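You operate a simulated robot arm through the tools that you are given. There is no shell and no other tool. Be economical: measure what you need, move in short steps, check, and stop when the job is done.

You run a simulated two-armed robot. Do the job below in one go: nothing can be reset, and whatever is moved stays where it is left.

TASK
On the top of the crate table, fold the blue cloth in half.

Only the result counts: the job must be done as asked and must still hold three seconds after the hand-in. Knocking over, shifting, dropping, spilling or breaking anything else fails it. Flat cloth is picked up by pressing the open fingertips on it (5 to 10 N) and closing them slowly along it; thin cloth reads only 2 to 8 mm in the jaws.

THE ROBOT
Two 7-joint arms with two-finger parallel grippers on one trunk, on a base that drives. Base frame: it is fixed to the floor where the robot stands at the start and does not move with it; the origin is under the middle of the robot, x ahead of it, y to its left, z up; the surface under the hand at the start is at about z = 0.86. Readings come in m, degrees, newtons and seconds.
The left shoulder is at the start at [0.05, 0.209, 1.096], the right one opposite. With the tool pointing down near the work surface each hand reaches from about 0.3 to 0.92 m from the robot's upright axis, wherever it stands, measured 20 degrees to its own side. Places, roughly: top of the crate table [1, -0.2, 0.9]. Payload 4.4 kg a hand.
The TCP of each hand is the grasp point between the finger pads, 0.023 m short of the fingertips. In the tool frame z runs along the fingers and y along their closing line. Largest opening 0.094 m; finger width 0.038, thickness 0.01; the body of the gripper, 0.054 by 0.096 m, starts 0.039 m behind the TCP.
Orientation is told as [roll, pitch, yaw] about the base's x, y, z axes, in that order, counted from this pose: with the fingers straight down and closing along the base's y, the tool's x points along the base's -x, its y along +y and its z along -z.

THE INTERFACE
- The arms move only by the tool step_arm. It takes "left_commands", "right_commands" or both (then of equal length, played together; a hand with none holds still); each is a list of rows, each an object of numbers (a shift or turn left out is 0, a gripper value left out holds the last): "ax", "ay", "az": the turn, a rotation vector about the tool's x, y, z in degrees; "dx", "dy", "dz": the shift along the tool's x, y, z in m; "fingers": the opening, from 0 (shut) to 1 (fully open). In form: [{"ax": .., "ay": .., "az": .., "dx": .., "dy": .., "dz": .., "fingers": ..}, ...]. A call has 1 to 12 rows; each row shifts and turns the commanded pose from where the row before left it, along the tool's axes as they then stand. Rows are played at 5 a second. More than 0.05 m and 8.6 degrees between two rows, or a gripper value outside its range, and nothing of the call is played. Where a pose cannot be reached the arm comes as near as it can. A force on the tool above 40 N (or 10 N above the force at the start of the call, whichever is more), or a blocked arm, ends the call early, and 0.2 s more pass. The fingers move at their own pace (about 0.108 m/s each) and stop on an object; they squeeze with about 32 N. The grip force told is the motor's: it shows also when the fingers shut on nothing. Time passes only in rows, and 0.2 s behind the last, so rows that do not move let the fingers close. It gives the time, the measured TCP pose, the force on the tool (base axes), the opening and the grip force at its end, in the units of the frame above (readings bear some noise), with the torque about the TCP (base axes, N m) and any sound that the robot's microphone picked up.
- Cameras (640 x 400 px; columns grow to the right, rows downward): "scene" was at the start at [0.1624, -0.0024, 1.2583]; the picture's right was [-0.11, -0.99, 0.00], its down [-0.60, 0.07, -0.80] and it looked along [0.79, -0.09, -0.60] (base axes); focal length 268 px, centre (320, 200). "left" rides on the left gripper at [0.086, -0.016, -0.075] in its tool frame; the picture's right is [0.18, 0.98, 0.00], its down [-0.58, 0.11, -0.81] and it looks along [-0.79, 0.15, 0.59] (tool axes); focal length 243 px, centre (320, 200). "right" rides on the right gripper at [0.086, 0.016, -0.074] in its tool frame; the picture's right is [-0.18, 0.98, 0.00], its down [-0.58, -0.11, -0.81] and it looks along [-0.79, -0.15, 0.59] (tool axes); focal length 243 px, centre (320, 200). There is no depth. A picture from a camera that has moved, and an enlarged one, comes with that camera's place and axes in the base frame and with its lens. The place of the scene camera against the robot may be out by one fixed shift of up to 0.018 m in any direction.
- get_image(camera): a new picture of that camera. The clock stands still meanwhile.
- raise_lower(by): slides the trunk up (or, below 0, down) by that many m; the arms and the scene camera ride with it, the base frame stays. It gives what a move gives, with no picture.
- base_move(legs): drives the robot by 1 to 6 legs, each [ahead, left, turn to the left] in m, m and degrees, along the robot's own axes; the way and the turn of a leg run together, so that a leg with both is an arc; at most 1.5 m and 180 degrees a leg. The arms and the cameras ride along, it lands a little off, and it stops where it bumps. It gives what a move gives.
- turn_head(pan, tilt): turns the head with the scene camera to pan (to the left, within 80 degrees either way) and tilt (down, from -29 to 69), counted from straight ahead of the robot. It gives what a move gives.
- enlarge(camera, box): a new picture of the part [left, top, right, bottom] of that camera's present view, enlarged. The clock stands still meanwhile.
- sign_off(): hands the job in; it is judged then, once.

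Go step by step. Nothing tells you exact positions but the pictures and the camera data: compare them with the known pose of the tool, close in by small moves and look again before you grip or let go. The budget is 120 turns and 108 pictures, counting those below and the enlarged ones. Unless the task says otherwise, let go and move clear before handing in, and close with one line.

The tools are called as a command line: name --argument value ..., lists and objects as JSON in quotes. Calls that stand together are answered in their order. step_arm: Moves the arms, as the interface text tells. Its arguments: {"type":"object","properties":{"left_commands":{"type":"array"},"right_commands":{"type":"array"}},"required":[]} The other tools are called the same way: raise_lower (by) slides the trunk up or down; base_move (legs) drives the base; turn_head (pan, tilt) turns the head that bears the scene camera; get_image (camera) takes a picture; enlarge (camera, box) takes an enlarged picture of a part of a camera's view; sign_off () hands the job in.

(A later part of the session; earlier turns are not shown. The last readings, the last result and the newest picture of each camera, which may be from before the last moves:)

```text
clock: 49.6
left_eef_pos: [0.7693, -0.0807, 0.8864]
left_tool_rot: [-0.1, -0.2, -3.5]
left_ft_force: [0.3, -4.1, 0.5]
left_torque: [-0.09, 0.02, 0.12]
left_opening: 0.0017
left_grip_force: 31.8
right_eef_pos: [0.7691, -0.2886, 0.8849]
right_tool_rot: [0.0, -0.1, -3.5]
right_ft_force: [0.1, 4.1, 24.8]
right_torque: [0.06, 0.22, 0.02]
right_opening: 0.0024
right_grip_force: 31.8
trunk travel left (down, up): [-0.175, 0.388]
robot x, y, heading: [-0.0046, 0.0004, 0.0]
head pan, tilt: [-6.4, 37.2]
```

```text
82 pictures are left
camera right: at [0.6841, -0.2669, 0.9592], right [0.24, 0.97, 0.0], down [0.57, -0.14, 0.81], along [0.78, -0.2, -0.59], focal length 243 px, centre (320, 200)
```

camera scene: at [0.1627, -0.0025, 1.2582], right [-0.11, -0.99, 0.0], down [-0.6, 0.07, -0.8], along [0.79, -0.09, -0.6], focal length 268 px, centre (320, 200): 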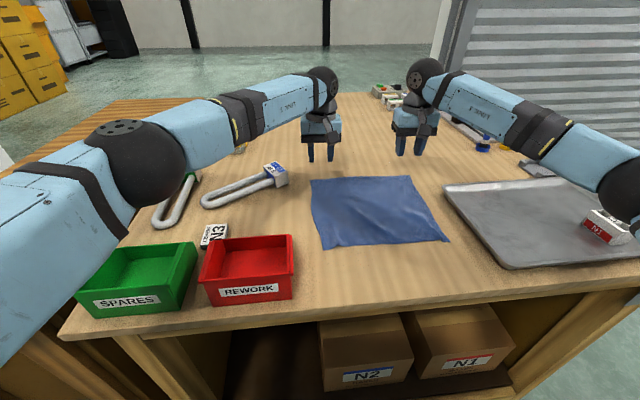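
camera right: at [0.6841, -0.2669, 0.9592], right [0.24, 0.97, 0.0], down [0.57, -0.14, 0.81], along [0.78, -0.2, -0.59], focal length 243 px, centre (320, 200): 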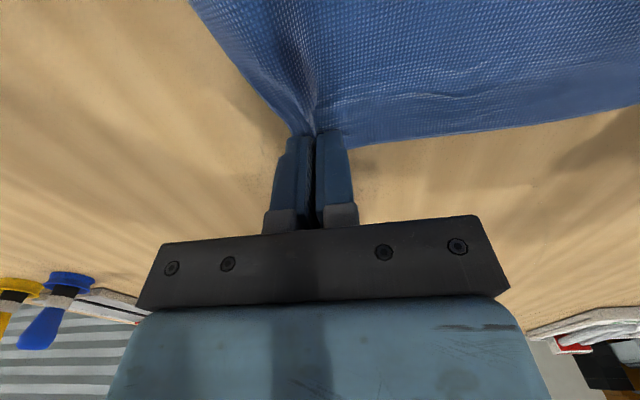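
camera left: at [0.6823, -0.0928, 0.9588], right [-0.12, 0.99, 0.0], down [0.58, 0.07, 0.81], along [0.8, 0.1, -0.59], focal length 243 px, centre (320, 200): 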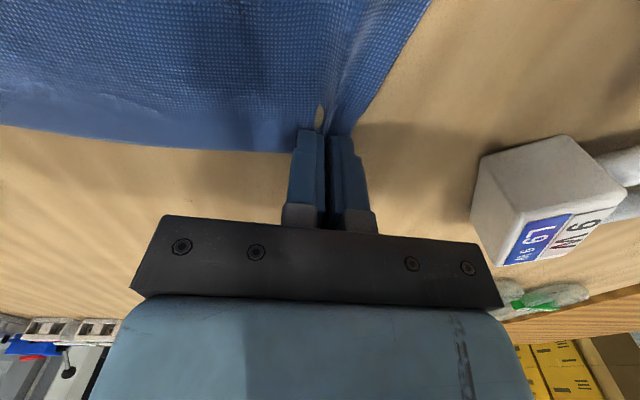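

Both hands hold cloth now. I lift a few centimetres while coming slightly toward me, and check.

step_arm --left_commands '[{"dz": -0.01, "dx": 0.002}, {"dz": -0.015, "dx": 0.008}, {"dz": -0.015, "dx": 0.01}, {}, {}]' --right_commands '[{"dz": -0.01, "dx": 0.002}, {"dz": -0.015, "dx": 0.008}, {"dz": -0.015, "dx": 0.01}, {}, {}]'

get_image --camera "scene"

get_image --camera "left"

get_image --camera "right"

```text
clock: 50.8
left_eef_pos: [0.7529, -0.0806, 0.9216]
left_tool_rot: [0.1, 0.0, -3.5]
left_ft_force: [0.2, -5.7, -0.6]
left_torque: [-0.07, -0.03, 0.05]
left_opening: 0.002
left_grip_force: 31.8
right_eef_pos: [0.7515, -0.2885, 0.9218]
right_tool_rot: [0.0, 0.0, -3.5]
right_ft_force: [-0.1, 5.5, 0.5]
right_torque: [0.1, 0.01, -0.04]
right_opening: 0.0022
right_grip_force: 32.1
trunk travel left (down, up): [-0.175, 0.388]
robot x, y, heading: [0.0009, -0.0, -0.1]
head pan, tilt: [-6.4, 37.2]
```

```text
81 pictures are left
camera scene: at [0.1622, -0.0023, 1.2583], right [-0.11, -0.99, 0.0], down [-0.6, 0.07, -0.8], along [0.79, -0.09, -0.6], focal length 268 px, centre (320, 200)
```

scene: 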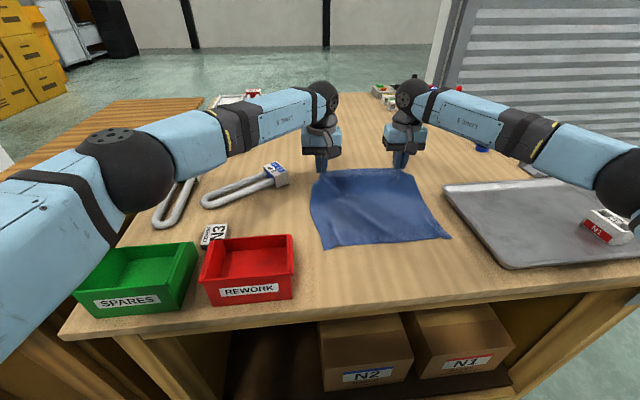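

```text
80 pictures are left
camera left: at [0.6659, -0.0913, 0.9963], right [-0.12, 0.99, 0.0], down [0.59, 0.07, 0.81], along [0.8, 0.1, -0.59], focal length 243 px, centre (320, 200)
```

left: 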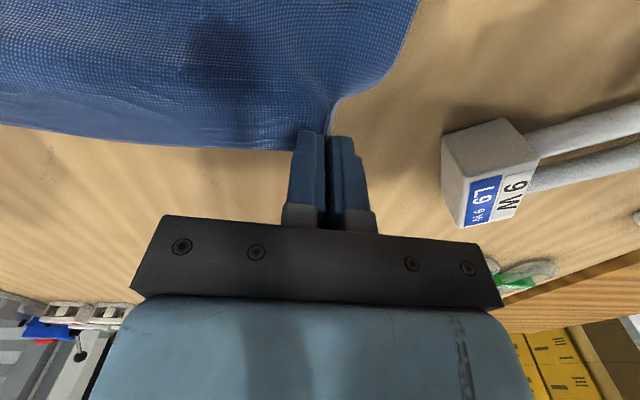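

```text
79 pictures are left
camera right: at [0.667, -0.2662, 0.9963], right [0.24, 0.97, 0.0], down [0.57, -0.14, 0.81], along [0.78, -0.2, -0.59], focal length 243 px, centre (320, 200)
```

right: 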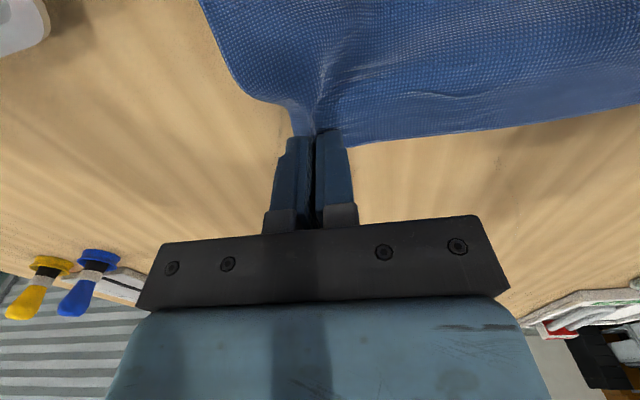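

Both corners are up and the edge between the hands is taut. Now I carry it over in an arc toward the near edge, tipping the fingers forward on the way. I stop at 45° so the wrist cameras clear the table.

step_arm --left_commands '[{"dx": 0.026, "dy": -0.0012, "dz": -0.023}, {"dx": 0.026, "dy": -0.0012, "dz": -0.015, "ay": -8}, {"dx": 0.0248, "dy": -0.0012, "dz": -0.0105, "ay": -8}, {"dx": 0.0256, "dy": -0.0012, "dz": -0.0053, "ay": -8}, {"dx": 0.0279, "dy": -0.0012, "dz": -0.0015, "ay": -8}, {}]' --right_commands '[{"dx": 0.0277, "dy": -0.0012, "dz": -0.023}, {"dx": 0.0277, "dy": -0.0012, "dz": -0.015, "ay": -8}, {"dx": 0.0264, "dy": -0.0012, "dz": -0.0108, "ay": -8}, {"dx": 0.0272, "dy": -0.0012, "dz": -0.0057, "ay": -8}, {"dx": 0.0294, "dy": -0.0012, "dz": -0.0022, "ay": -8}, {}]'

get_image --camera "scene"

```text
clock: 52.2
left_eef_pos: [0.6228, -0.0765, 0.9542]
left_tool_rot: [0.0, -32.1, -3.4]
left_ft_force: [0.1, -5.1, 0.9]
left_torque: [-0.13, 0.02, -0.04]
left_opening: 0.0019
left_grip_force: 32.2
right_eef_pos: [0.6138, -0.2843, 0.9537]
right_tool_rot: [0.0, -32.0, -3.6]
right_ft_force: [1.0, 5.8, -0.7]
right_torque: [0.11, 0.02, 0.03]
right_opening: 0.0022
right_grip_force: 32.0
trunk travel left (down, up): [-0.175, 0.388]
robot x, y, heading: [0.0018, 0.0016, -0.1]
head pan, tilt: [-6.4, 37.2]
```

```text
78 pictures are left
camera scene: at [0.1629, -0.0022, 1.2582], right [-0.11, -0.99, 0.0], down [-0.6, 0.07, -0.8], along [0.79, -0.09, -0.6], focal length 268 px, centre (320, 200)
```

scene: 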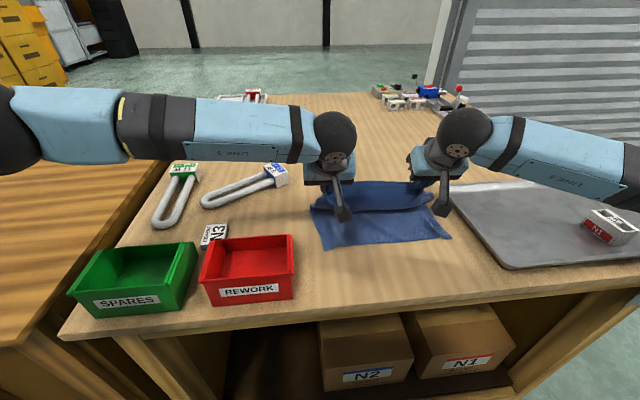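

The fold is forming well and the near half has stayed put. I carry on down to the near edge.

step_arm --left_commands '[{"dx": 0.03, "dy": -0.0012, "dz": -0.0011, "ay": -8}, {"dx": 0.0295, "dy": -0.0012, "dz": -0.0052, "ay": -5}, {"dx": 0.029, "dy": -0.0012, "dz": -0.0078}, {}, {}]' --right_commands '[{"dx": 0.0315, "dy": -0.0012, "dz": -0.002, "ay": -8}, {"dx": 0.0308, "dy": -0.0012, "dz": -0.0063, "ay": -5}, {"dx": 0.0302, "dy": -0.0012, "dz": -0.009}, {}, {}]'

get_image --camera "scene"

get_image --camera "left"

get_image --camera "right"

```text
clock: 53.4
left_eef_pos: [0.5462, -0.0751, 0.907]
left_tool_rot: [0.1, -45.0, -3.4]
left_ft_force: [0.1, -10.5, -0.5]
left_torque: [-0.24, 0.03, -0.11]
left_opening: 0.0019
left_grip_force: 32.1
right_eef_pos: [0.528, -0.2848, 0.9082]
right_tool_rot: [0.0, -45.0, -3.6]
right_ft_force: [0.8, 10.4, -0.6]
right_torque: [0.21, 0.01, 0.13]
right_opening: 0.0023
right_grip_force: 31.2
trunk travel left (down, up): [-0.175, 0.388]
robot x, y, heading: [-0.001, 0.0035, -0.2]
head pan, tilt: [-6.4, 37.2]
```

```text
77 pictures are left
camera scene: at [0.1623, -0.0024, 1.2583], right [-0.11, -0.99, 0.0], down [-0.6, 0.07, -0.8], along [0.79, -0.09, -0.6], focal length 268 px, centre (320, 200)
```

scene: 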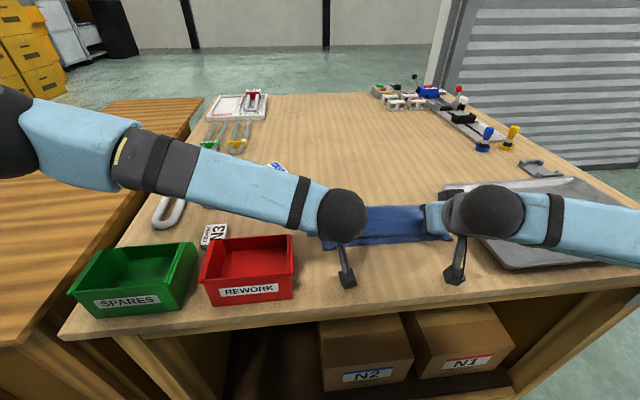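

```text
76 pictures are left
camera left: at [0.4311, -0.0846, 0.8988], right [-0.07, 0.99, -0.13], down [-0.15, 0.12, 0.98], along [0.99, 0.09, 0.14], focal length 243 px, centre (320, 200)
```

left: 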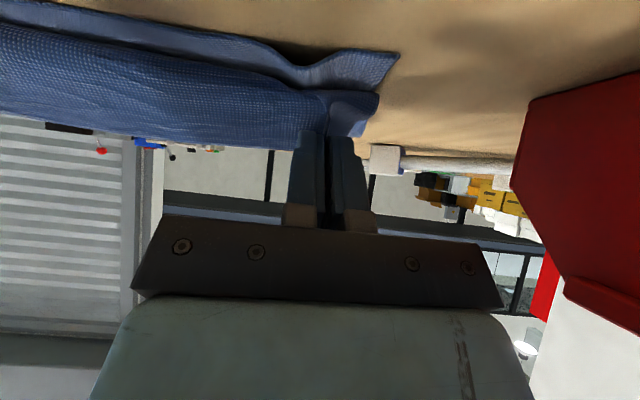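

```text
75 pictures are left
camera right: at [0.4166, -0.2624, 0.9005], right [0.19, 0.97, 0.13], down [-0.17, -0.1, 0.98], along [0.97, -0.21, 0.14], focal length 243 px, centre (320, 200)
```

right: 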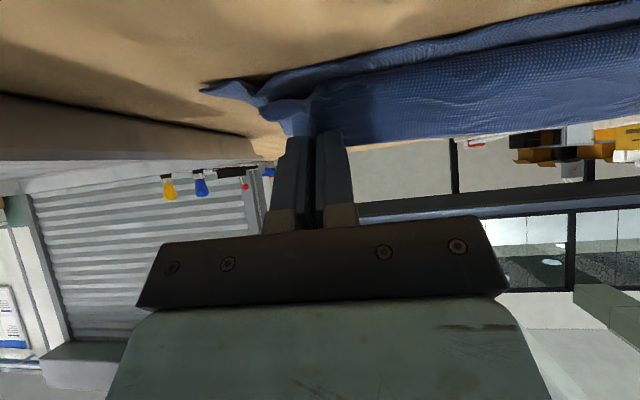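

The far edge is now just above the near edge at both hands. I lower the last centimetre, ease the tension slightly, open slowly, then look.

step_arm --left_commands '[{"dx": 0.004, "dy": -0.001, "dz": 0.0017}, {"dx": 0.004, "dz": 0.0017}, {"dx": 0.004, "dz": 0.0016}, {}, {}, {"fingers": 0.04}, {"fingers": 0.08}, {"fingers": 0.12}, {"fingers": 0.16}, {"fingers": 0.2}, {"fingers": 0.25}, {}]' --right_commands '[{"dx": 0.004, "dy": 0.001, "dz": 0.0017}, {"dx": 0.004, "dz": 0.0017}, {"dx": 0.004, "dz": 0.0016}, {}, {}, {"fingers": 0.04}, {"fingers": 0.08}, {"fingers": 0.12}, {"fingers": 0.16}, {"fingers": 0.2}, {"fingers": 0.25}, {}]'

get_image --camera "left"

get_image --camera "right"

```text
clock: 56.0
left_eef_pos: [0.5389, -0.0759, 0.8973]
left_tool_rot: [0.0, -45.0, -3.5]
left_ft_force: [0.4, 0.1, 0.2]
left_torque: [0.05, -0.02, 0.01]
left_opening: 0.0235
left_grip_force: 0.1
right_eef_pos: [0.525, -0.2838, 0.8957]
right_tool_rot: [0.0, -45.1, -3.5]
right_ft_force: [-0.2, 1.0, -0.1]
right_torque: [0.0, 0.03, 0.01]
right_opening: 0.0234
right_grip_force: 0.1
trunk travel left (down, up): [-0.175, 0.388]
robot x, y, heading: [-0.0008, -0.0007, -0.2]
head pan, tilt: [-6.4, 37.2]
```

```text
74 pictures are left
camera left: at [0.4245, -0.0865, 0.8887], right [-0.07, 0.99, -0.13], down [-0.15, 0.12, 0.98], along [0.99, 0.09, 0.14], focal length 243 px, centre (320, 200)
```

left: 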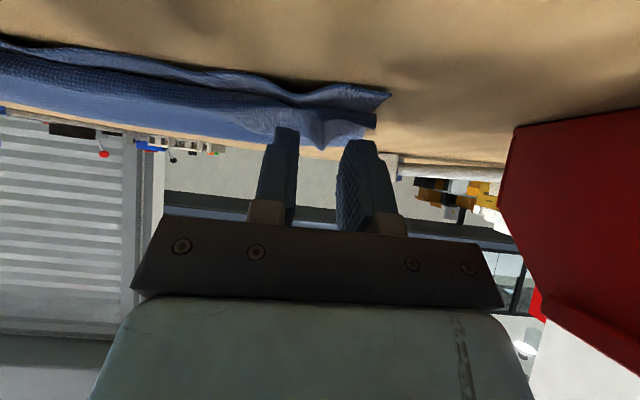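

```text
73 pictures are left
camera right: at [0.4126, -0.2602, 0.8878], right [0.19, 0.97, 0.13], down [-0.17, -0.1, 0.98], along [0.97, -0.21, 0.14], focal length 243 px, centre (320, 200)
```

right: 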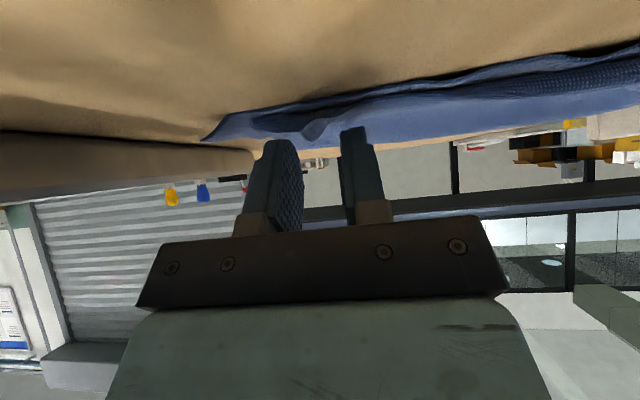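

The cloth has dropped from both hands onto itself. I back out along the fingers, straighten the hands, lift clear and look.

step_arm --left_commands '[{"dz": -0.02}, {"dz": -0.03}, {"dz": -0.04}, {"dz": -0.04, "dx": -0.02, "ay": 8}, {"dz": -0.02, "dx": -0.02, "ay": 8}, {"ay": 8, "dz": -0.02}, {"ay": 8, "dz": -0.02}, {"ay": 8, "dz": -0.02}, {"ay": 5}, {}]' --right_commands '[{"dz": -0.02}, {"dz": -0.03}, {"dz": -0.04}, {"dz": -0.04, "dx": -0.02, "ay": 8}, {"dz": -0.02, "dx": -0.02, "ay": 8}, {"ay": 8, "dz": -0.02}, {"ay": 8, "dz": -0.02}, {"ay": 8, "dz": -0.02}, {"ay": 5}, {}]'

get_image --camera "scene"

enlarge --camera "scene" --box '[280, 150, 480, 275]'

```text
clock: 58.2
left_eef_pos: [0.4431, -0.0728, 1.0876]
left_tool_rot: [-0.1, 0.1, -3.5]
left_ft_force: [0.6, 0.6, 0.3]
left_torque: [0.0, 0.02, 0.02]
left_opening: 0.0236
left_grip_force: 0.0
right_eef_pos: [0.4309, -0.2759, 1.0871]
right_tool_rot: [0.0, 0.0, -3.5]
right_ft_force: [0.1, 0.5, 0.1]
right_torque: [-0.04, 0.0, -0.03]
right_opening: 0.0236
right_grip_force: 0.0
trunk travel left (down, up): [-0.175, 0.388]
robot x, y, heading: [-0.0027, 0.0013, -0.1]
head pan, tilt: [-6.4, 37.2]
```

```text
72 pictures are left
camera scene: at [0.1619, -0.0024, 1.2584], right [-0.11, -0.99, 0.0], down [-0.6, 0.07, -0.8], along [0.79, -0.09, -0.6], focal length 268 px, centre (320, 200)
```

scene: 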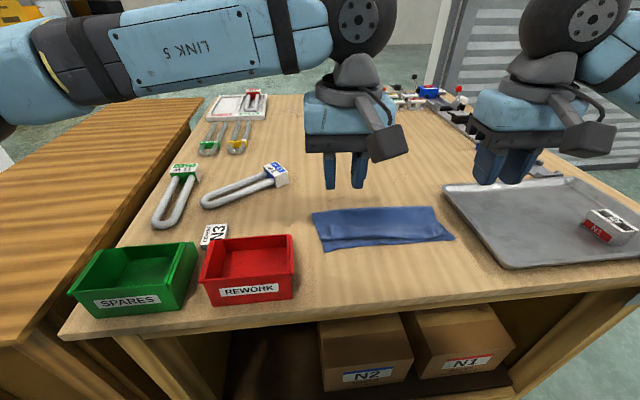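

```text
3.20 times, centred on (380, 212) of scene
camera zoom: at [0.1619, -0.0024, 1.2584], right [-0.11, -0.99, 0.0], down [-0.6, 0.07, -0.8], along [0.79, -0.09, -0.6], focal length 859 px, centre (128, 160)
```

zoom: 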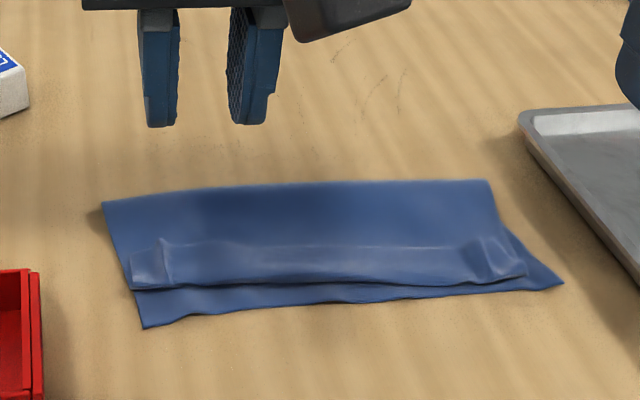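

The fold looks right overall, but the strip along the near edge may be turned back on itself. I look closer.

enlarge --camera "scene" --box '[305, 200, 385, 250]'

enlarge --camera "scene" --box '[385, 200, 465, 250]'

get_image --camera "left"

get_image --camera "right"

```text
8.00 times, centred on (345, 225) of scene
camera zoom: at [0.1619, -0.0024, 1.2584], right [-0.11, -0.99, 0.0], down [-0.6, 0.07, -0.8], along [0.79, -0.09, -0.6], focal length 2146 px, centre (120, 0)
```

zoom: 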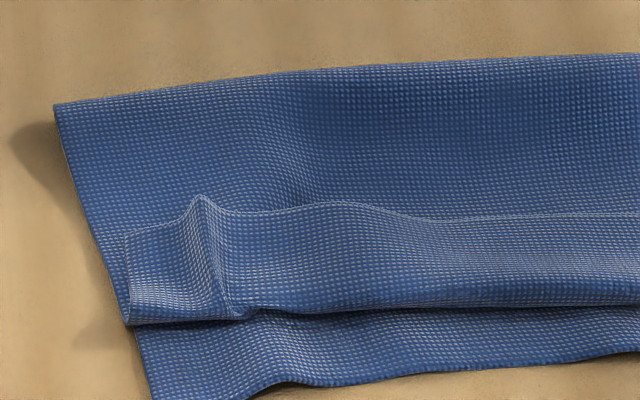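

```text
8.00 times, centred on (425, 225) of scene
camera zoom: at [0.1619, -0.0024, 1.2584], right [-0.11, -0.99, 0.0], down [-0.6, 0.07, -0.8], along [0.79, -0.09, -0.6], focal length 2146 px, centre (-520, 0)
```

zoom: 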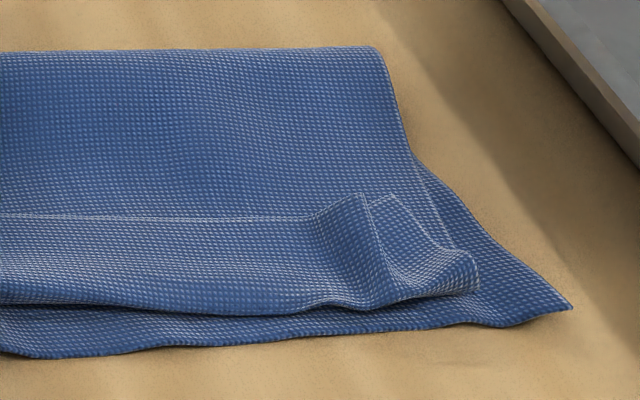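

```text
68 pictures are left
camera left: at [0.3552, -0.0839, 1.1618], right [-0.12, 0.99, 0.0], down [0.59, 0.07, 0.81], along [0.8, 0.1, -0.59], focal length 243 px, centre (320, 200)
```

left: 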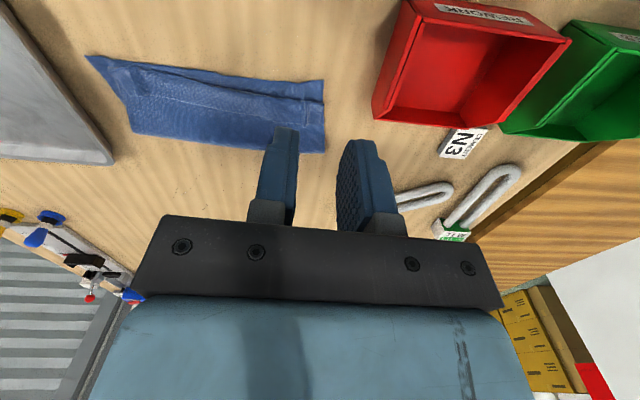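

```text
67 pictures are left
camera right: at [0.3451, -0.2554, 1.162], right [0.24, 0.97, 0.0], down [0.57, -0.14, 0.81], along [0.78, -0.2, -0.59], focal length 243 px, centre (320, 200)
```

right: 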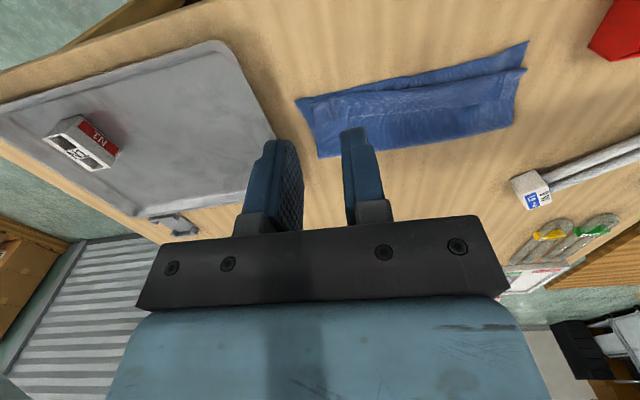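

The strip of about 2.5–3 cm at the top edge is folded back, away from me, with raised tents where I held it. I bring both hands, fingers apart, down just behind that strip's free edge, to sweep it over toward me.

step_arm --left_commands '[{"dx": -0.038, "fingers": 0.6}, {"dx": -0.038}, {"dx": -0.038, "dy": -0.001}, {"dx": -0.038}, {"dz": 0.04}, {"dz": 0.04}, {"dz": 0.04}, {"dz": 0.03}, {}, {}]' --right_commands '[{"dx": -0.038, "dy": -0.0025, "fingers": 0.6}, {"dx": -0.038, "dy": -0.0025}, {"dx": -0.038, "dy": -0.0025}, {"dx": -0.038, "dy": -0.0025}, {"dz": 0.04}, {"dz": 0.04}, {"dz": 0.04}, {"dz": 0.03}, {}, {}]'

get_image --camera "left"

get_image --camera "right"

enlarge --camera "scene" --box '[280, 150, 480, 275]'

```text
clock: 60.4
left_eef_pos: [0.5927, -0.0805, 0.9359]
left_tool_rot: [0.0, -0.1, -3.5]
left_ft_force: [0.2, 0.2, -0.3]
left_torque: [0.05, 0.02, -0.01]
left_opening: 0.0565
left_grip_force: 0.1
right_eef_pos: [0.5788, -0.2968, 0.9332]
right_tool_rot: [0.0, 0.1, -3.4]
right_ft_force: [-0.9, 0.4, -0.2]
right_torque: [0.02, -0.01, 0.02]
right_opening: 0.0565
right_grip_force: 0.1
trunk travel left (down, up): [-0.175, 0.388]
robot x, y, heading: [0.0002, 0.0018, -0.1]
head pan, tilt: [-6.4, 37.2]
```

```text
66 pictures are left
camera left: at [0.5047, -0.093, 1.0099], right [-0.12, 0.99, 0.0], down [0.59, 0.07, 0.81], along [0.8, 0.1, -0.59], focal length 243 px, centre (320, 200)
```

left: 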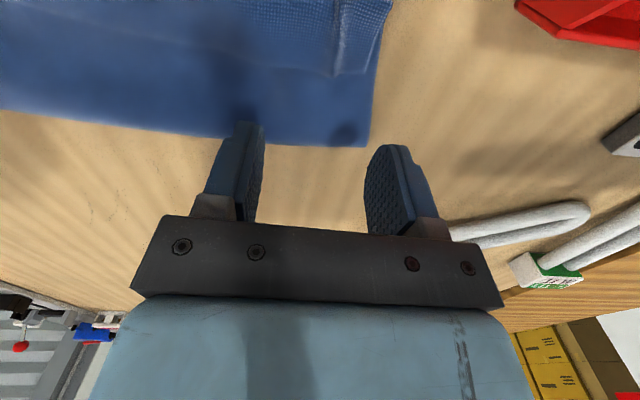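

```text
65 pictures are left
camera right: at [0.494, -0.2756, 1.0071], right [0.24, 0.97, 0.0], down [0.57, -0.14, 0.81], along [0.78, -0.2, -0.59], focal length 243 px, centre (320, 200)
```

right: 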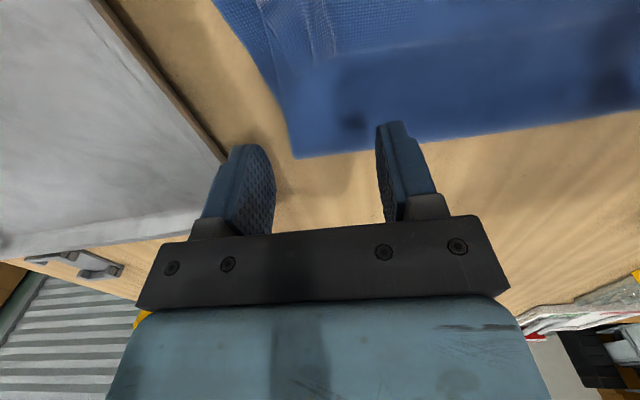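

```text
3.20 times, centred on (380, 212) of scene
camera zoom: at [0.1625, -0.0025, 1.2583], right [-0.11, -0.99, 0.0], down [-0.6, 0.07, -0.8], along [0.79, -0.09, -0.6], focal length 859 px, centre (128, 160)
```

zoom: 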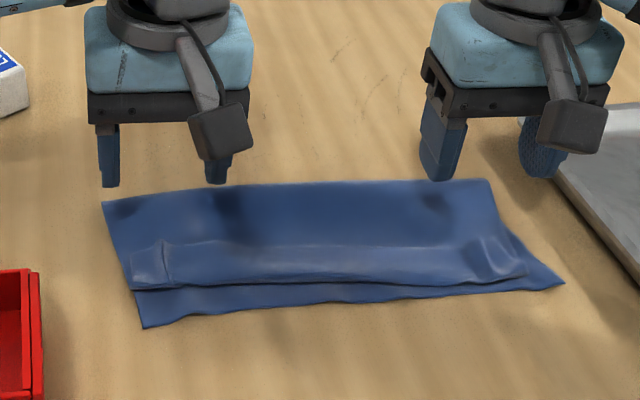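

The strip's free edge is at about x=0.575 on the left and 0.555 on the right. I shift back 6 mm so the tips land just behind it, and go down near the upper layer.

step_arm --left_commands '[{"dx": -0.006, "dz": 0.015}, {"dz": 0.015}, {"dz": 0.01}, {"dz": 0.005}, {}, {}]' --right_commands '[{"dx": -0.006, "dz": 0.014}, {"dz": 0.014}, {"dz": 0.01}, {"dz": 0.005}, {}, {}]'

get_image --camera "left"

get_image --camera "right"

enlarge --camera "scene" --box '[280, 150, 480, 275]'

```text
clock: 61.8
left_eef_pos: [0.6, -0.0821, 0.892]
left_tool_rot: [0.0, 0.1, -3.5]
left_ft_force: [0.8, 0.4, 0.1]
left_torque: [0.0, -0.01, 0.01]
left_opening: 0.0562
left_grip_force: 0.1
right_eef_pos: [0.5862, -0.2964, 0.892]
right_tool_rot: [0.0, 0.0, -3.5]
right_ft_force: [1.2, -0.1, 0.6]
right_torque: [0.0, 0.0, 0.01]
right_opening: 0.0563
right_grip_force: 0.0
trunk travel left (down, up): [-0.175, 0.388]
robot x, y, heading: [0.0019, -0.0021, 0.1]
head pan, tilt: [-6.4, 37.2]
```

```text
63 pictures are left
camera left: at [0.513, -0.0934, 0.9663], right [-0.12, 0.99, 0.0], down [0.59, 0.07, 0.81], along [0.8, 0.1, -0.59], focal length 243 px, centre (320, 200)
```

left: 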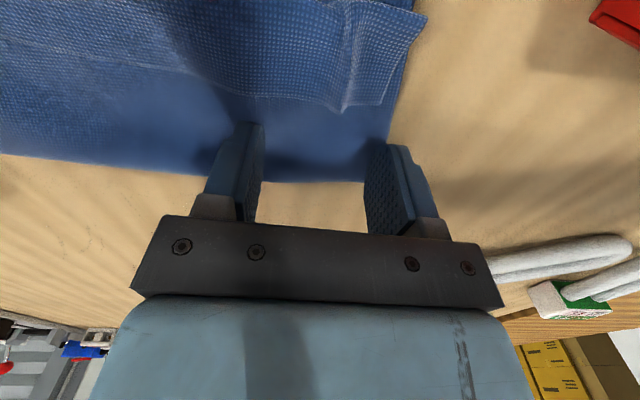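

```text
62 pictures are left
camera right: at [0.5011, -0.2749, 0.9673], right [0.24, 0.97, 0.0], down [0.57, -0.14, 0.81], along [0.78, -0.2, -0.59], focal length 243 px, centre (320, 200)
```

right: 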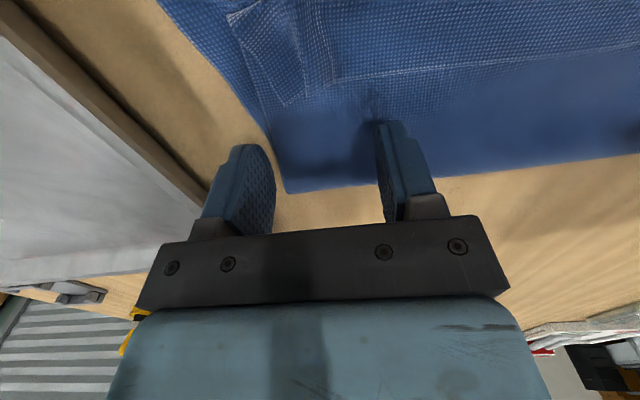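

```text
3.20 times, centred on (380, 212) of scene
camera zoom: at [0.1624, -0.0024, 1.2583], right [-0.11, -0.99, 0.0], down [-0.6, 0.07, -0.8], along [0.79, -0.09, -0.6], focal length 859 px, centre (128, 160)
```

zoom: 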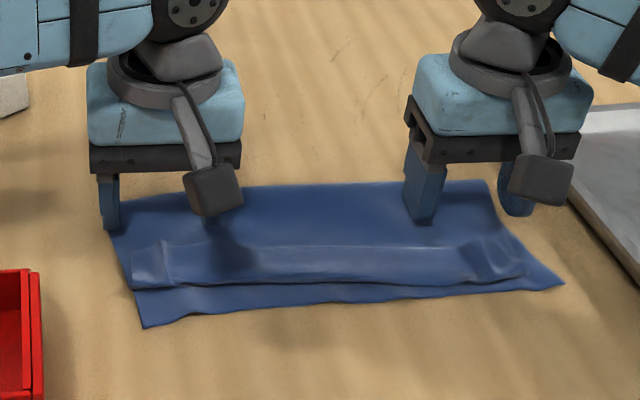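

The outer fingers are off the strip ends, so I move both hands inward 2–3 cm, lower 5 mm onto the layer and start the sweep.

step_arm --left_commands '[{"dy": -0.022}, {"dz": 0.003}, {"dz": 0.002}, {}, {}]' --right_commands '[{"dy": 0.03}, {"dz": 0.003}, {"dz": 0.002}, {}, {}]'

step_arm --left_commands '[{"dx": 0.005}, {"dx": 0.005}, {"dx": 0.005}, {"dx": 0.005}, {"dx": 0.005}, {}]' --right_commands '[{"dx": 0.005}, {"dx": 0.005}, {"dx": 0.005}, {"dx": 0.005}, {"dx": 0.005}, {}]'

get_image --camera "left"

get_image --camera "right"

enlarge --camera "scene" --box '[280, 150, 480, 275]'

```text
clock: 63.0
left_eef_pos: [0.5991, -0.1037, 0.8867]
left_tool_rot: [0.0, -0.1, -3.5]
left_ft_force: [0.0, -0.3, 1.0]
left_torque: [-0.03, 0.01, -0.03]
left_opening: 0.0562
left_grip_force: 0.0
right_eef_pos: [0.5891, -0.268, 0.8885]
right_tool_rot: [0.0, 0.0, -3.4]
right_ft_force: [-1.0, 0.5, 0.7]
right_torque: [0.04, 0.01, -0.01]
right_opening: 0.0565
right_grip_force: 0.1
trunk travel left (down, up): [-0.175, 0.388]
robot x, y, heading: [-0.0036, 0.0017, 0.2]
head pan, tilt: [-6.4, 37.2]
```

```text
clock: 64.4
left_eef_pos: [0.5734, -0.1009, 0.8874]
left_tool_rot: [0.0, 0.0, -3.4]
left_ft_force: [-0.1, 1.1, 0.0]
left_torque: [0.0, 0.03, 0.0]
left_opening: 0.0564
left_grip_force: 0.0
right_eef_pos: [0.5633, -0.2646, 0.8884]
right_tool_rot: [0.1, 0.0, -3.5]
right_ft_force: [0.5, 0.2, -0.6]
right_torque: [-0.01, 0.03, 0.01]
right_opening: 0.0566
right_grip_force: 0.0
trunk travel left (down, up): [-0.175, 0.388]
robot x, y, heading: [0.0003, 0.0006, 0.2]
head pan, tilt: [-6.4, 37.2]
```

```text
60 pictures are left
camera left: at [0.4869, -0.1131, 0.9616], right [-0.12, 0.99, 0.0], down [0.59, 0.07, 0.81], along [0.8, 0.1, -0.59], focal length 243 px, centre (320, 200)
```

left: 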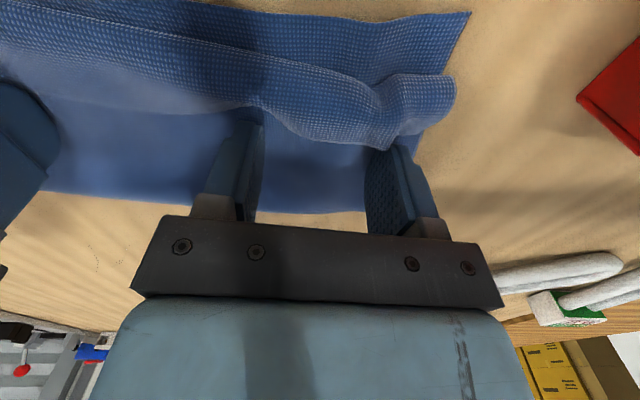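

```text
59 pictures are left
camera right: at [0.4779, -0.2434, 0.9635], right [0.24, 0.97, 0.0], down [0.57, -0.14, 0.81], along [0.78, -0.2, -0.59], focal length 243 px, centre (320, 200)
```

right: 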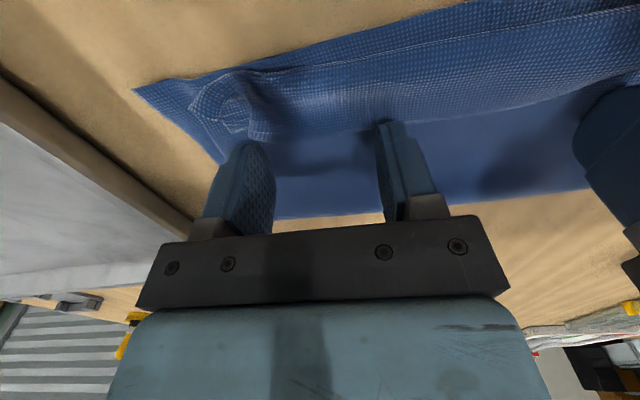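

```text
3.20 times, centred on (380, 212) of scene
camera zoom: at [0.1625, -0.0024, 1.2583], right [-0.11, -0.99, 0.0], down [-0.6, 0.07, -0.8], along [0.79, -0.09, -0.6], focal length 859 px, centre (128, 160)
```

zoom: 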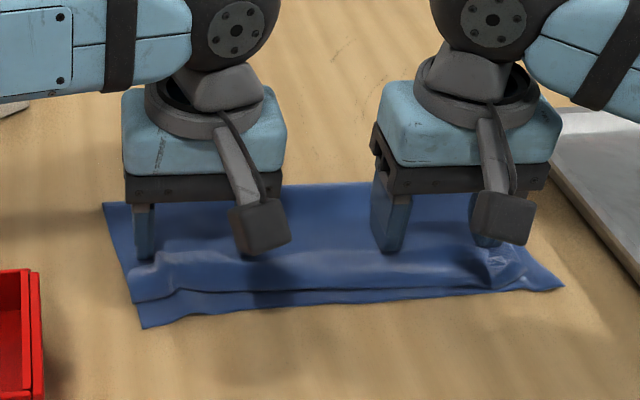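

The sweep is working: the strip is bunching up in front of the fingers and the layer beneath stays put. I carry on.

step_arm --left_commands '[{"dx": 0.005}, {"dx": 0.005}, {"dx": 0.005}, {"dx": 0.005}, {"dx": 0.005}, {}]' --right_commands '[{"dx": 0.005}, {"dx": 0.005}, {"dx": 0.005}, {"dx": 0.005}, {"dx": 0.005}, {}]'

get_image --camera "left"

get_image --camera "right"

enlarge --camera "scene" --box '[280, 150, 480, 275]'

```text
clock: 65.8
left_eef_pos: [0.5497, -0.1002, 0.8871]
left_tool_rot: [0.0, 0.0, -3.4]
left_ft_force: [1.0, 0.4, -0.2]
left_torque: [-0.04, -0.01, 0.01]
left_opening: 0.0568
left_grip_force: 0.0
right_eef_pos: [0.5385, -0.2651, 0.8898]
right_tool_rot: [0.1, 0.0, -3.5]
right_ft_force: [-0.4, 0.0, 0.3]
right_torque: [0.03, 0.02, 0.03]
right_opening: 0.0562
right_grip_force: 0.2
trunk travel left (down, up): [-0.175, 0.388]
robot x, y, heading: [0.0006, -0.0027, -0.1]
head pan, tilt: [-6.4, 37.2]
```

```text
57 pictures are left
camera left: at [0.4621, -0.1119, 0.9611], right [-0.12, 0.99, 0.0], down [0.59, 0.07, 0.81], along [0.8, 0.1, -0.59], focal length 243 px, centre (320, 200)
```

left: 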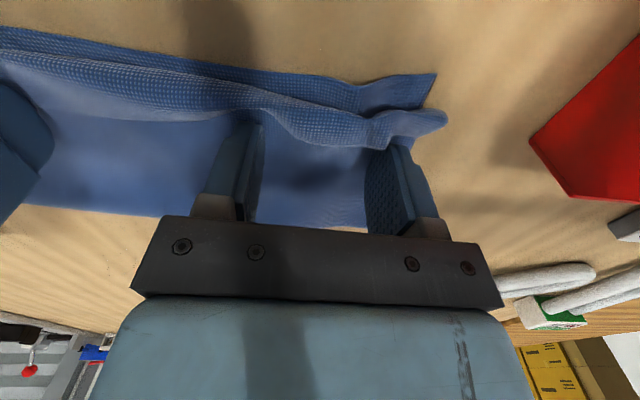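

```text
56 pictures are left
camera right: at [0.4526, -0.2439, 0.9642], right [0.24, 0.97, 0.0], down [0.57, -0.14, 0.81], along [0.78, -0.2, -0.59], focal length 243 px, centre (320, 200)
```

right: 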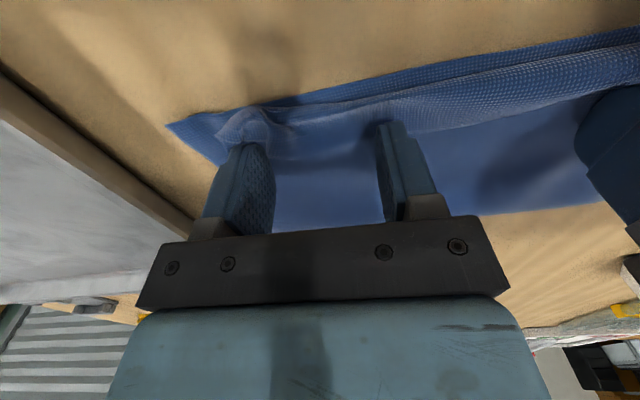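

```text
3.20 times, centred on (380, 212) of scene
camera zoom: at [0.1624, -0.0024, 1.2583], right [-0.11, -0.99, 0.0], down [-0.6, 0.07, -0.8], along [0.79, -0.09, -0.6], focal length 859 px, centre (128, 160)
```

zoom: 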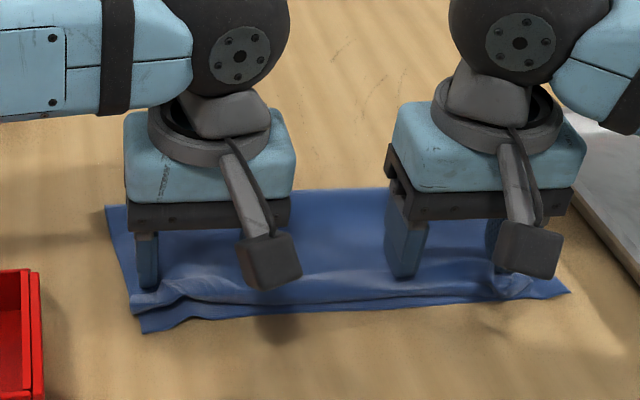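

The strip is now standing up against the fingers. I keep sweeping past the fold line with a slight rise, so it tips over toward me.

step_arm --left_commands '[{"dx": 0.005, "dz": -0.0005}, {"dx": 0.005, "dz": -0.0005}, {"dx": 0.005, "dz": -0.001}, {"dx": 0.005, "dz": -0.001}, {"dx": 0.005, "dz": -0.001}, {}]' --right_commands '[{"dx": 0.005, "dz": -0.0003}, {"dx": 0.005, "dz": -0.0003}, {"dx": 0.005, "dz": -0.0005}, {"dx": 0.005, "dz": -0.0005}, {"dx": 0.005, "dz": -0.0005}, {}]'

get_image --camera "left"

get_image --camera "right"

enlarge --camera "scene" --box '[280, 150, 480, 275]'

```text
clock: 67.2
left_eef_pos: [0.5246, -0.0999, 0.8918]
left_tool_rot: [0.0, 0.0, -3.5]
left_ft_force: [-0.2, 0.1, -0.4]
left_torque: [0.03, -0.03, -0.01]
left_opening: 0.0564
left_grip_force: 0.0
right_eef_pos: [0.5122, -0.2611, 0.8909]
right_tool_rot: [0.0, 0.0, -3.5]
right_ft_force: [-0.3, -0.2, 0.6]
right_torque: [-0.02, -0.04, 0.0]
right_opening: 0.0564
right_grip_force: 0.0
trunk travel left (down, up): [-0.175, 0.388]
robot x, y, heading: [0.0001, 0.0053, 0.2]
head pan, tilt: [-6.4, 37.2]
```

```text
54 pictures are left
camera left: at [0.4376, -0.1111, 0.966], right [-0.12, 0.99, 0.0], down [0.59, 0.07, 0.81], along [0.8, 0.1, -0.59], focal length 243 px, centre (320, 200)
```

left: 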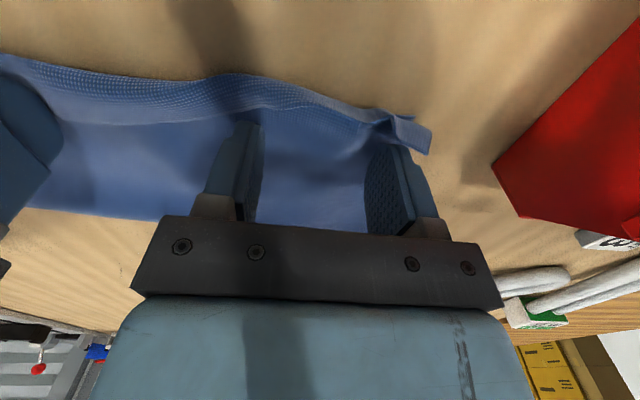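

```text
53 pictures are left
camera right: at [0.4275, -0.2404, 0.9663], right [0.24, 0.97, 0.0], down [0.57, -0.14, 0.81], along [0.78, -0.2, -0.59], focal length 243 px, centre (320, 200)
```

right: 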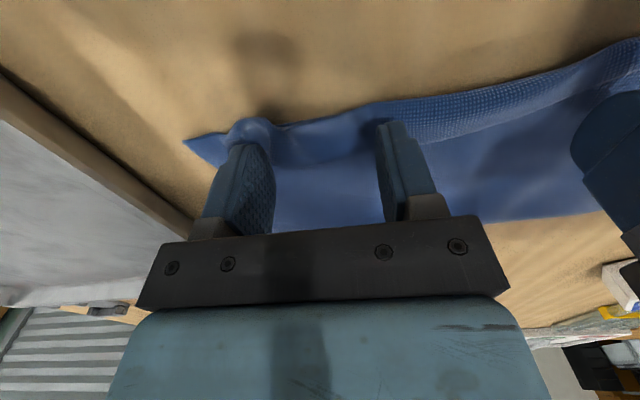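

```text
3.20 times, centred on (380, 212) of scene
camera zoom: at [0.1625, -0.0024, 1.2583], right [-0.11, -0.99, 0.0], down [-0.6, 0.07, -0.8], along [0.79, -0.09, -0.6], focal length 859 px, centre (128, 160)
```

zoom: 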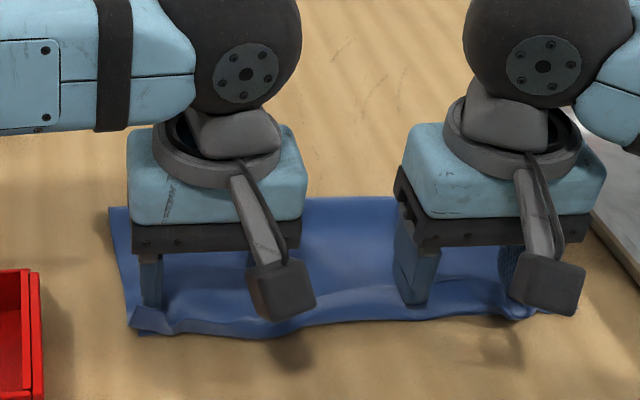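

I lift both hands straight up and clear to see how the edge lies.

step_arm --left_commands '[{"dz": -0.01}, {"dz": -0.03}, {"dz": -0.04}, {"dz": -0.04}, {"dz": -0.04, "dx": 0.03}, {"dz": -0.03, "dx": 0.03}, {}]' --right_commands '[{"dz": -0.01}, {"dz": -0.03}, {"dz": -0.04}, {"dz": -0.04}, {"dz": -0.04, "dx": 0.03}, {"dz": -0.03, "dx": 0.03}, {}]'

enlarge --camera "scene" --box '[300, 190, 396, 250]'

enlarge --camera "scene" --box '[370, 190, 466, 250]'

get_image --camera "left"

```text
clock: 68.8
left_eef_pos: [0.4658, -0.0965, 1.0826]
left_tool_rot: [0.0, 0.1, -3.5]
left_ft_force: [-0.1, -0.3, -0.1]
left_torque: [0.0, -0.02, -0.01]
left_opening: 0.0565
left_grip_force: 0.0
right_eef_pos: [0.4572, -0.2615, 1.0807]
right_tool_rot: [0.0, 0.1, -3.5]
right_ft_force: [0.4, 0.8, 0.5]
right_torque: [0.0, 0.01, 0.06]
right_opening: 0.0565
right_grip_force: 0.0
trunk travel left (down, up): [-0.175, 0.388]
robot x, y, heading: [-0.0006, -0.0006, -0.1]
head pan, tilt: [-6.4, 37.2]
```

```text
6.67 times, centred on (348, 220) of scene
camera zoom: at [0.1633, -0.0024, 1.2581], right [-0.11, -0.99, 0.0], down [-0.6, 0.07, -0.8], along [0.79, -0.09, -0.6], focal length 1789 px, centre (133, 67)
```

zoom: 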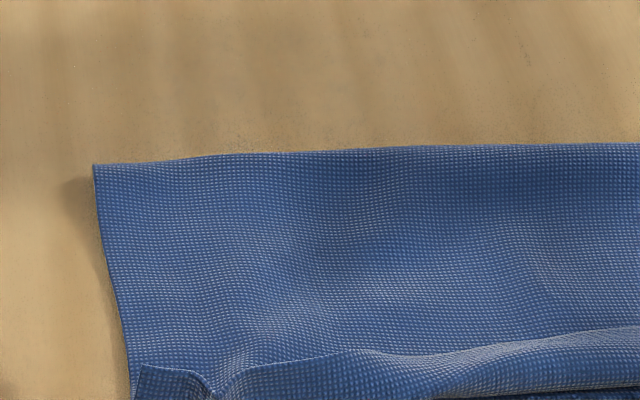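

```text
6.67 times, centred on (418, 220) of scene
camera zoom: at [0.1633, -0.0024, 1.2581], right [-0.11, -0.99, 0.0], down [-0.6, 0.07, -0.8], along [0.79, -0.09, -0.6], focal length 1789 px, centre (-333, 67)
```

zoom: 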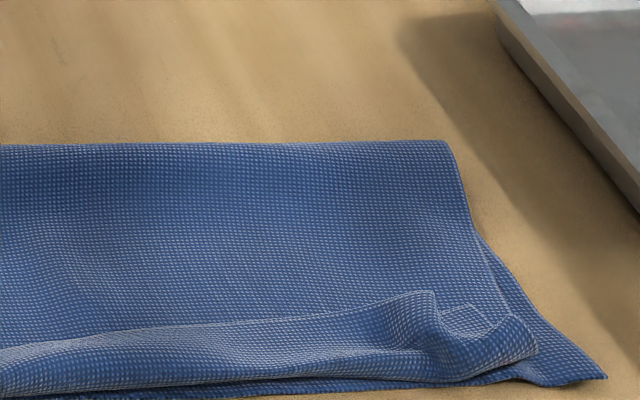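

```text
49 pictures are left
camera left: at [0.3791, -0.108, 1.1569], right [-0.12, 0.99, 0.0], down [0.59, 0.07, 0.81], along [0.8, 0.1, -0.59], focal length 243 px, centre (320, 200)
```

left: 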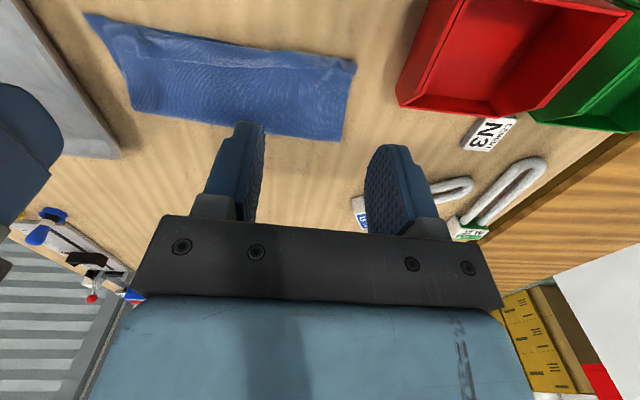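

enlarge --camera "scene" --box '[300, 200, 396, 260]'

enlarge --camera "left" --box '[70, 0, 390, 200]'

```text
6.67 times, centred on (348, 230) of scene
camera zoom: at [0.1633, -0.0024, 1.2581], right [-0.11, -0.99, 0.0], down [-0.6, 0.07, -0.8], along [0.79, -0.09, -0.6], focal length 1789 px, centre (133, 0)
```

zoom: 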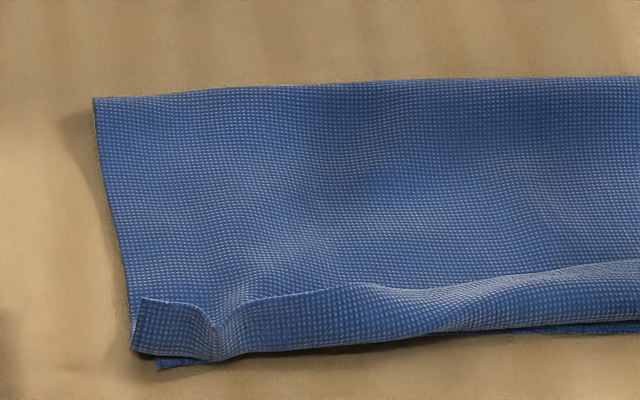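

```text
2.00 times, centred on (230, 100) of left
camera zoom: at [0.3791, -0.108, 1.1569], right [-0.12, 0.99, 0.0], down [0.59, 0.07, 0.81], along [0.8, 0.1, -0.59], focal length 485 px, centre (500, 400)
```

zoom: 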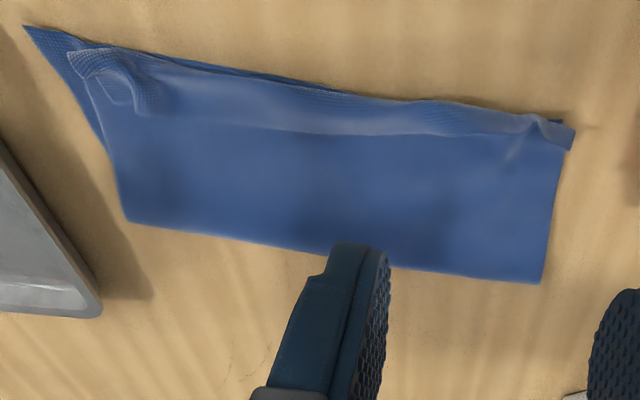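

The strip is still turned back (about 2–2.5 cm), though its fold now lies on the near edge. I'll unroll it by pressing lightly with tilted fingertips close to its free edge and dragging toward me. First I position both hands with a 25° tilt.

step_arm --left_commands '[{"dx": -0.03, "dy": 0.001, "ay": 0}, {"dx": -0.029, "dy": 0.001}, {"dz": 0.04}, {"dz": 0.04}, {"dz": 0.04}, {"dz": 0.03, "ay": -8.3}, {"ay": -8.3}, {"ay": -8.4}, {}, {}]' --right_commands '[{"dx": -0.037, "dy": -0.016, "fingers": 0.1}, {"dx": -0.037, "dy": -0.016}, {"dz": 0.04}, {"dz": 0.04}, {"dz": 0.04}, {"dz": 0.03, "ay": -8.3}, {"ay": -8.3}, {"ay": -8.4}, {}, {}]'

get_image --camera "left"

get_image --camera "right"

```text
clock: 71.0
left_eef_pos: [0.5241, -0.0973, 0.9321]
left_tool_rot: [0.1, -24.9, -3.5]
left_ft_force: [-0.2, -0.9, 0.4]
left_torque: [0.0, 0.01, 0.0]
left_opening: 0.0566
left_grip_force: 0.0
right_eef_pos: [0.5248, -0.2957, 0.9317]
right_tool_rot: [0.1, -25.0, -3.6]
right_ft_force: [-0.3, 0.1, -0.2]
right_torque: [0.0, 0.02, -0.01]
right_opening: 0.0091
right_grip_force: 0.1
trunk travel left (down, up): [-0.175, 0.388]
robot x, y, heading: [-0.0014, -0.0034, -0.0]
head pan, tilt: [-6.4, 37.2]
```

```text
46 pictures are left
camera left: at [0.4125, -0.108, 0.9623], right [-0.11, 0.99, -0.08], down [0.19, 0.1, 0.98], along [0.98, 0.09, -0.2], focal length 243 px, centre (320, 200)
```

left: 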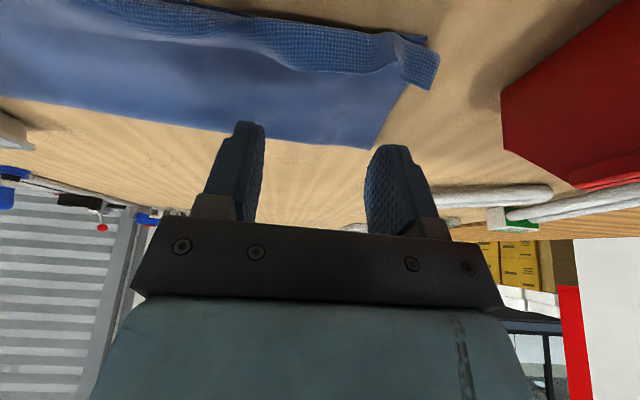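

```text
45 pictures are left
camera right: at [0.4155, -0.2731, 0.9633], right [0.23, 0.97, 0.08], down [0.18, -0.12, 0.98], along [0.96, -0.21, -0.2], focal length 243 px, centre (320, 200)
```

right: 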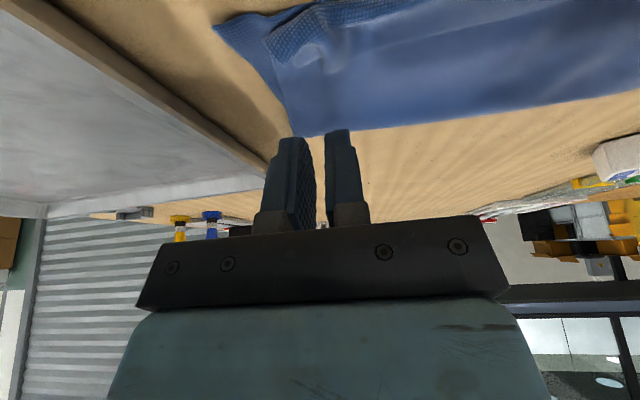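

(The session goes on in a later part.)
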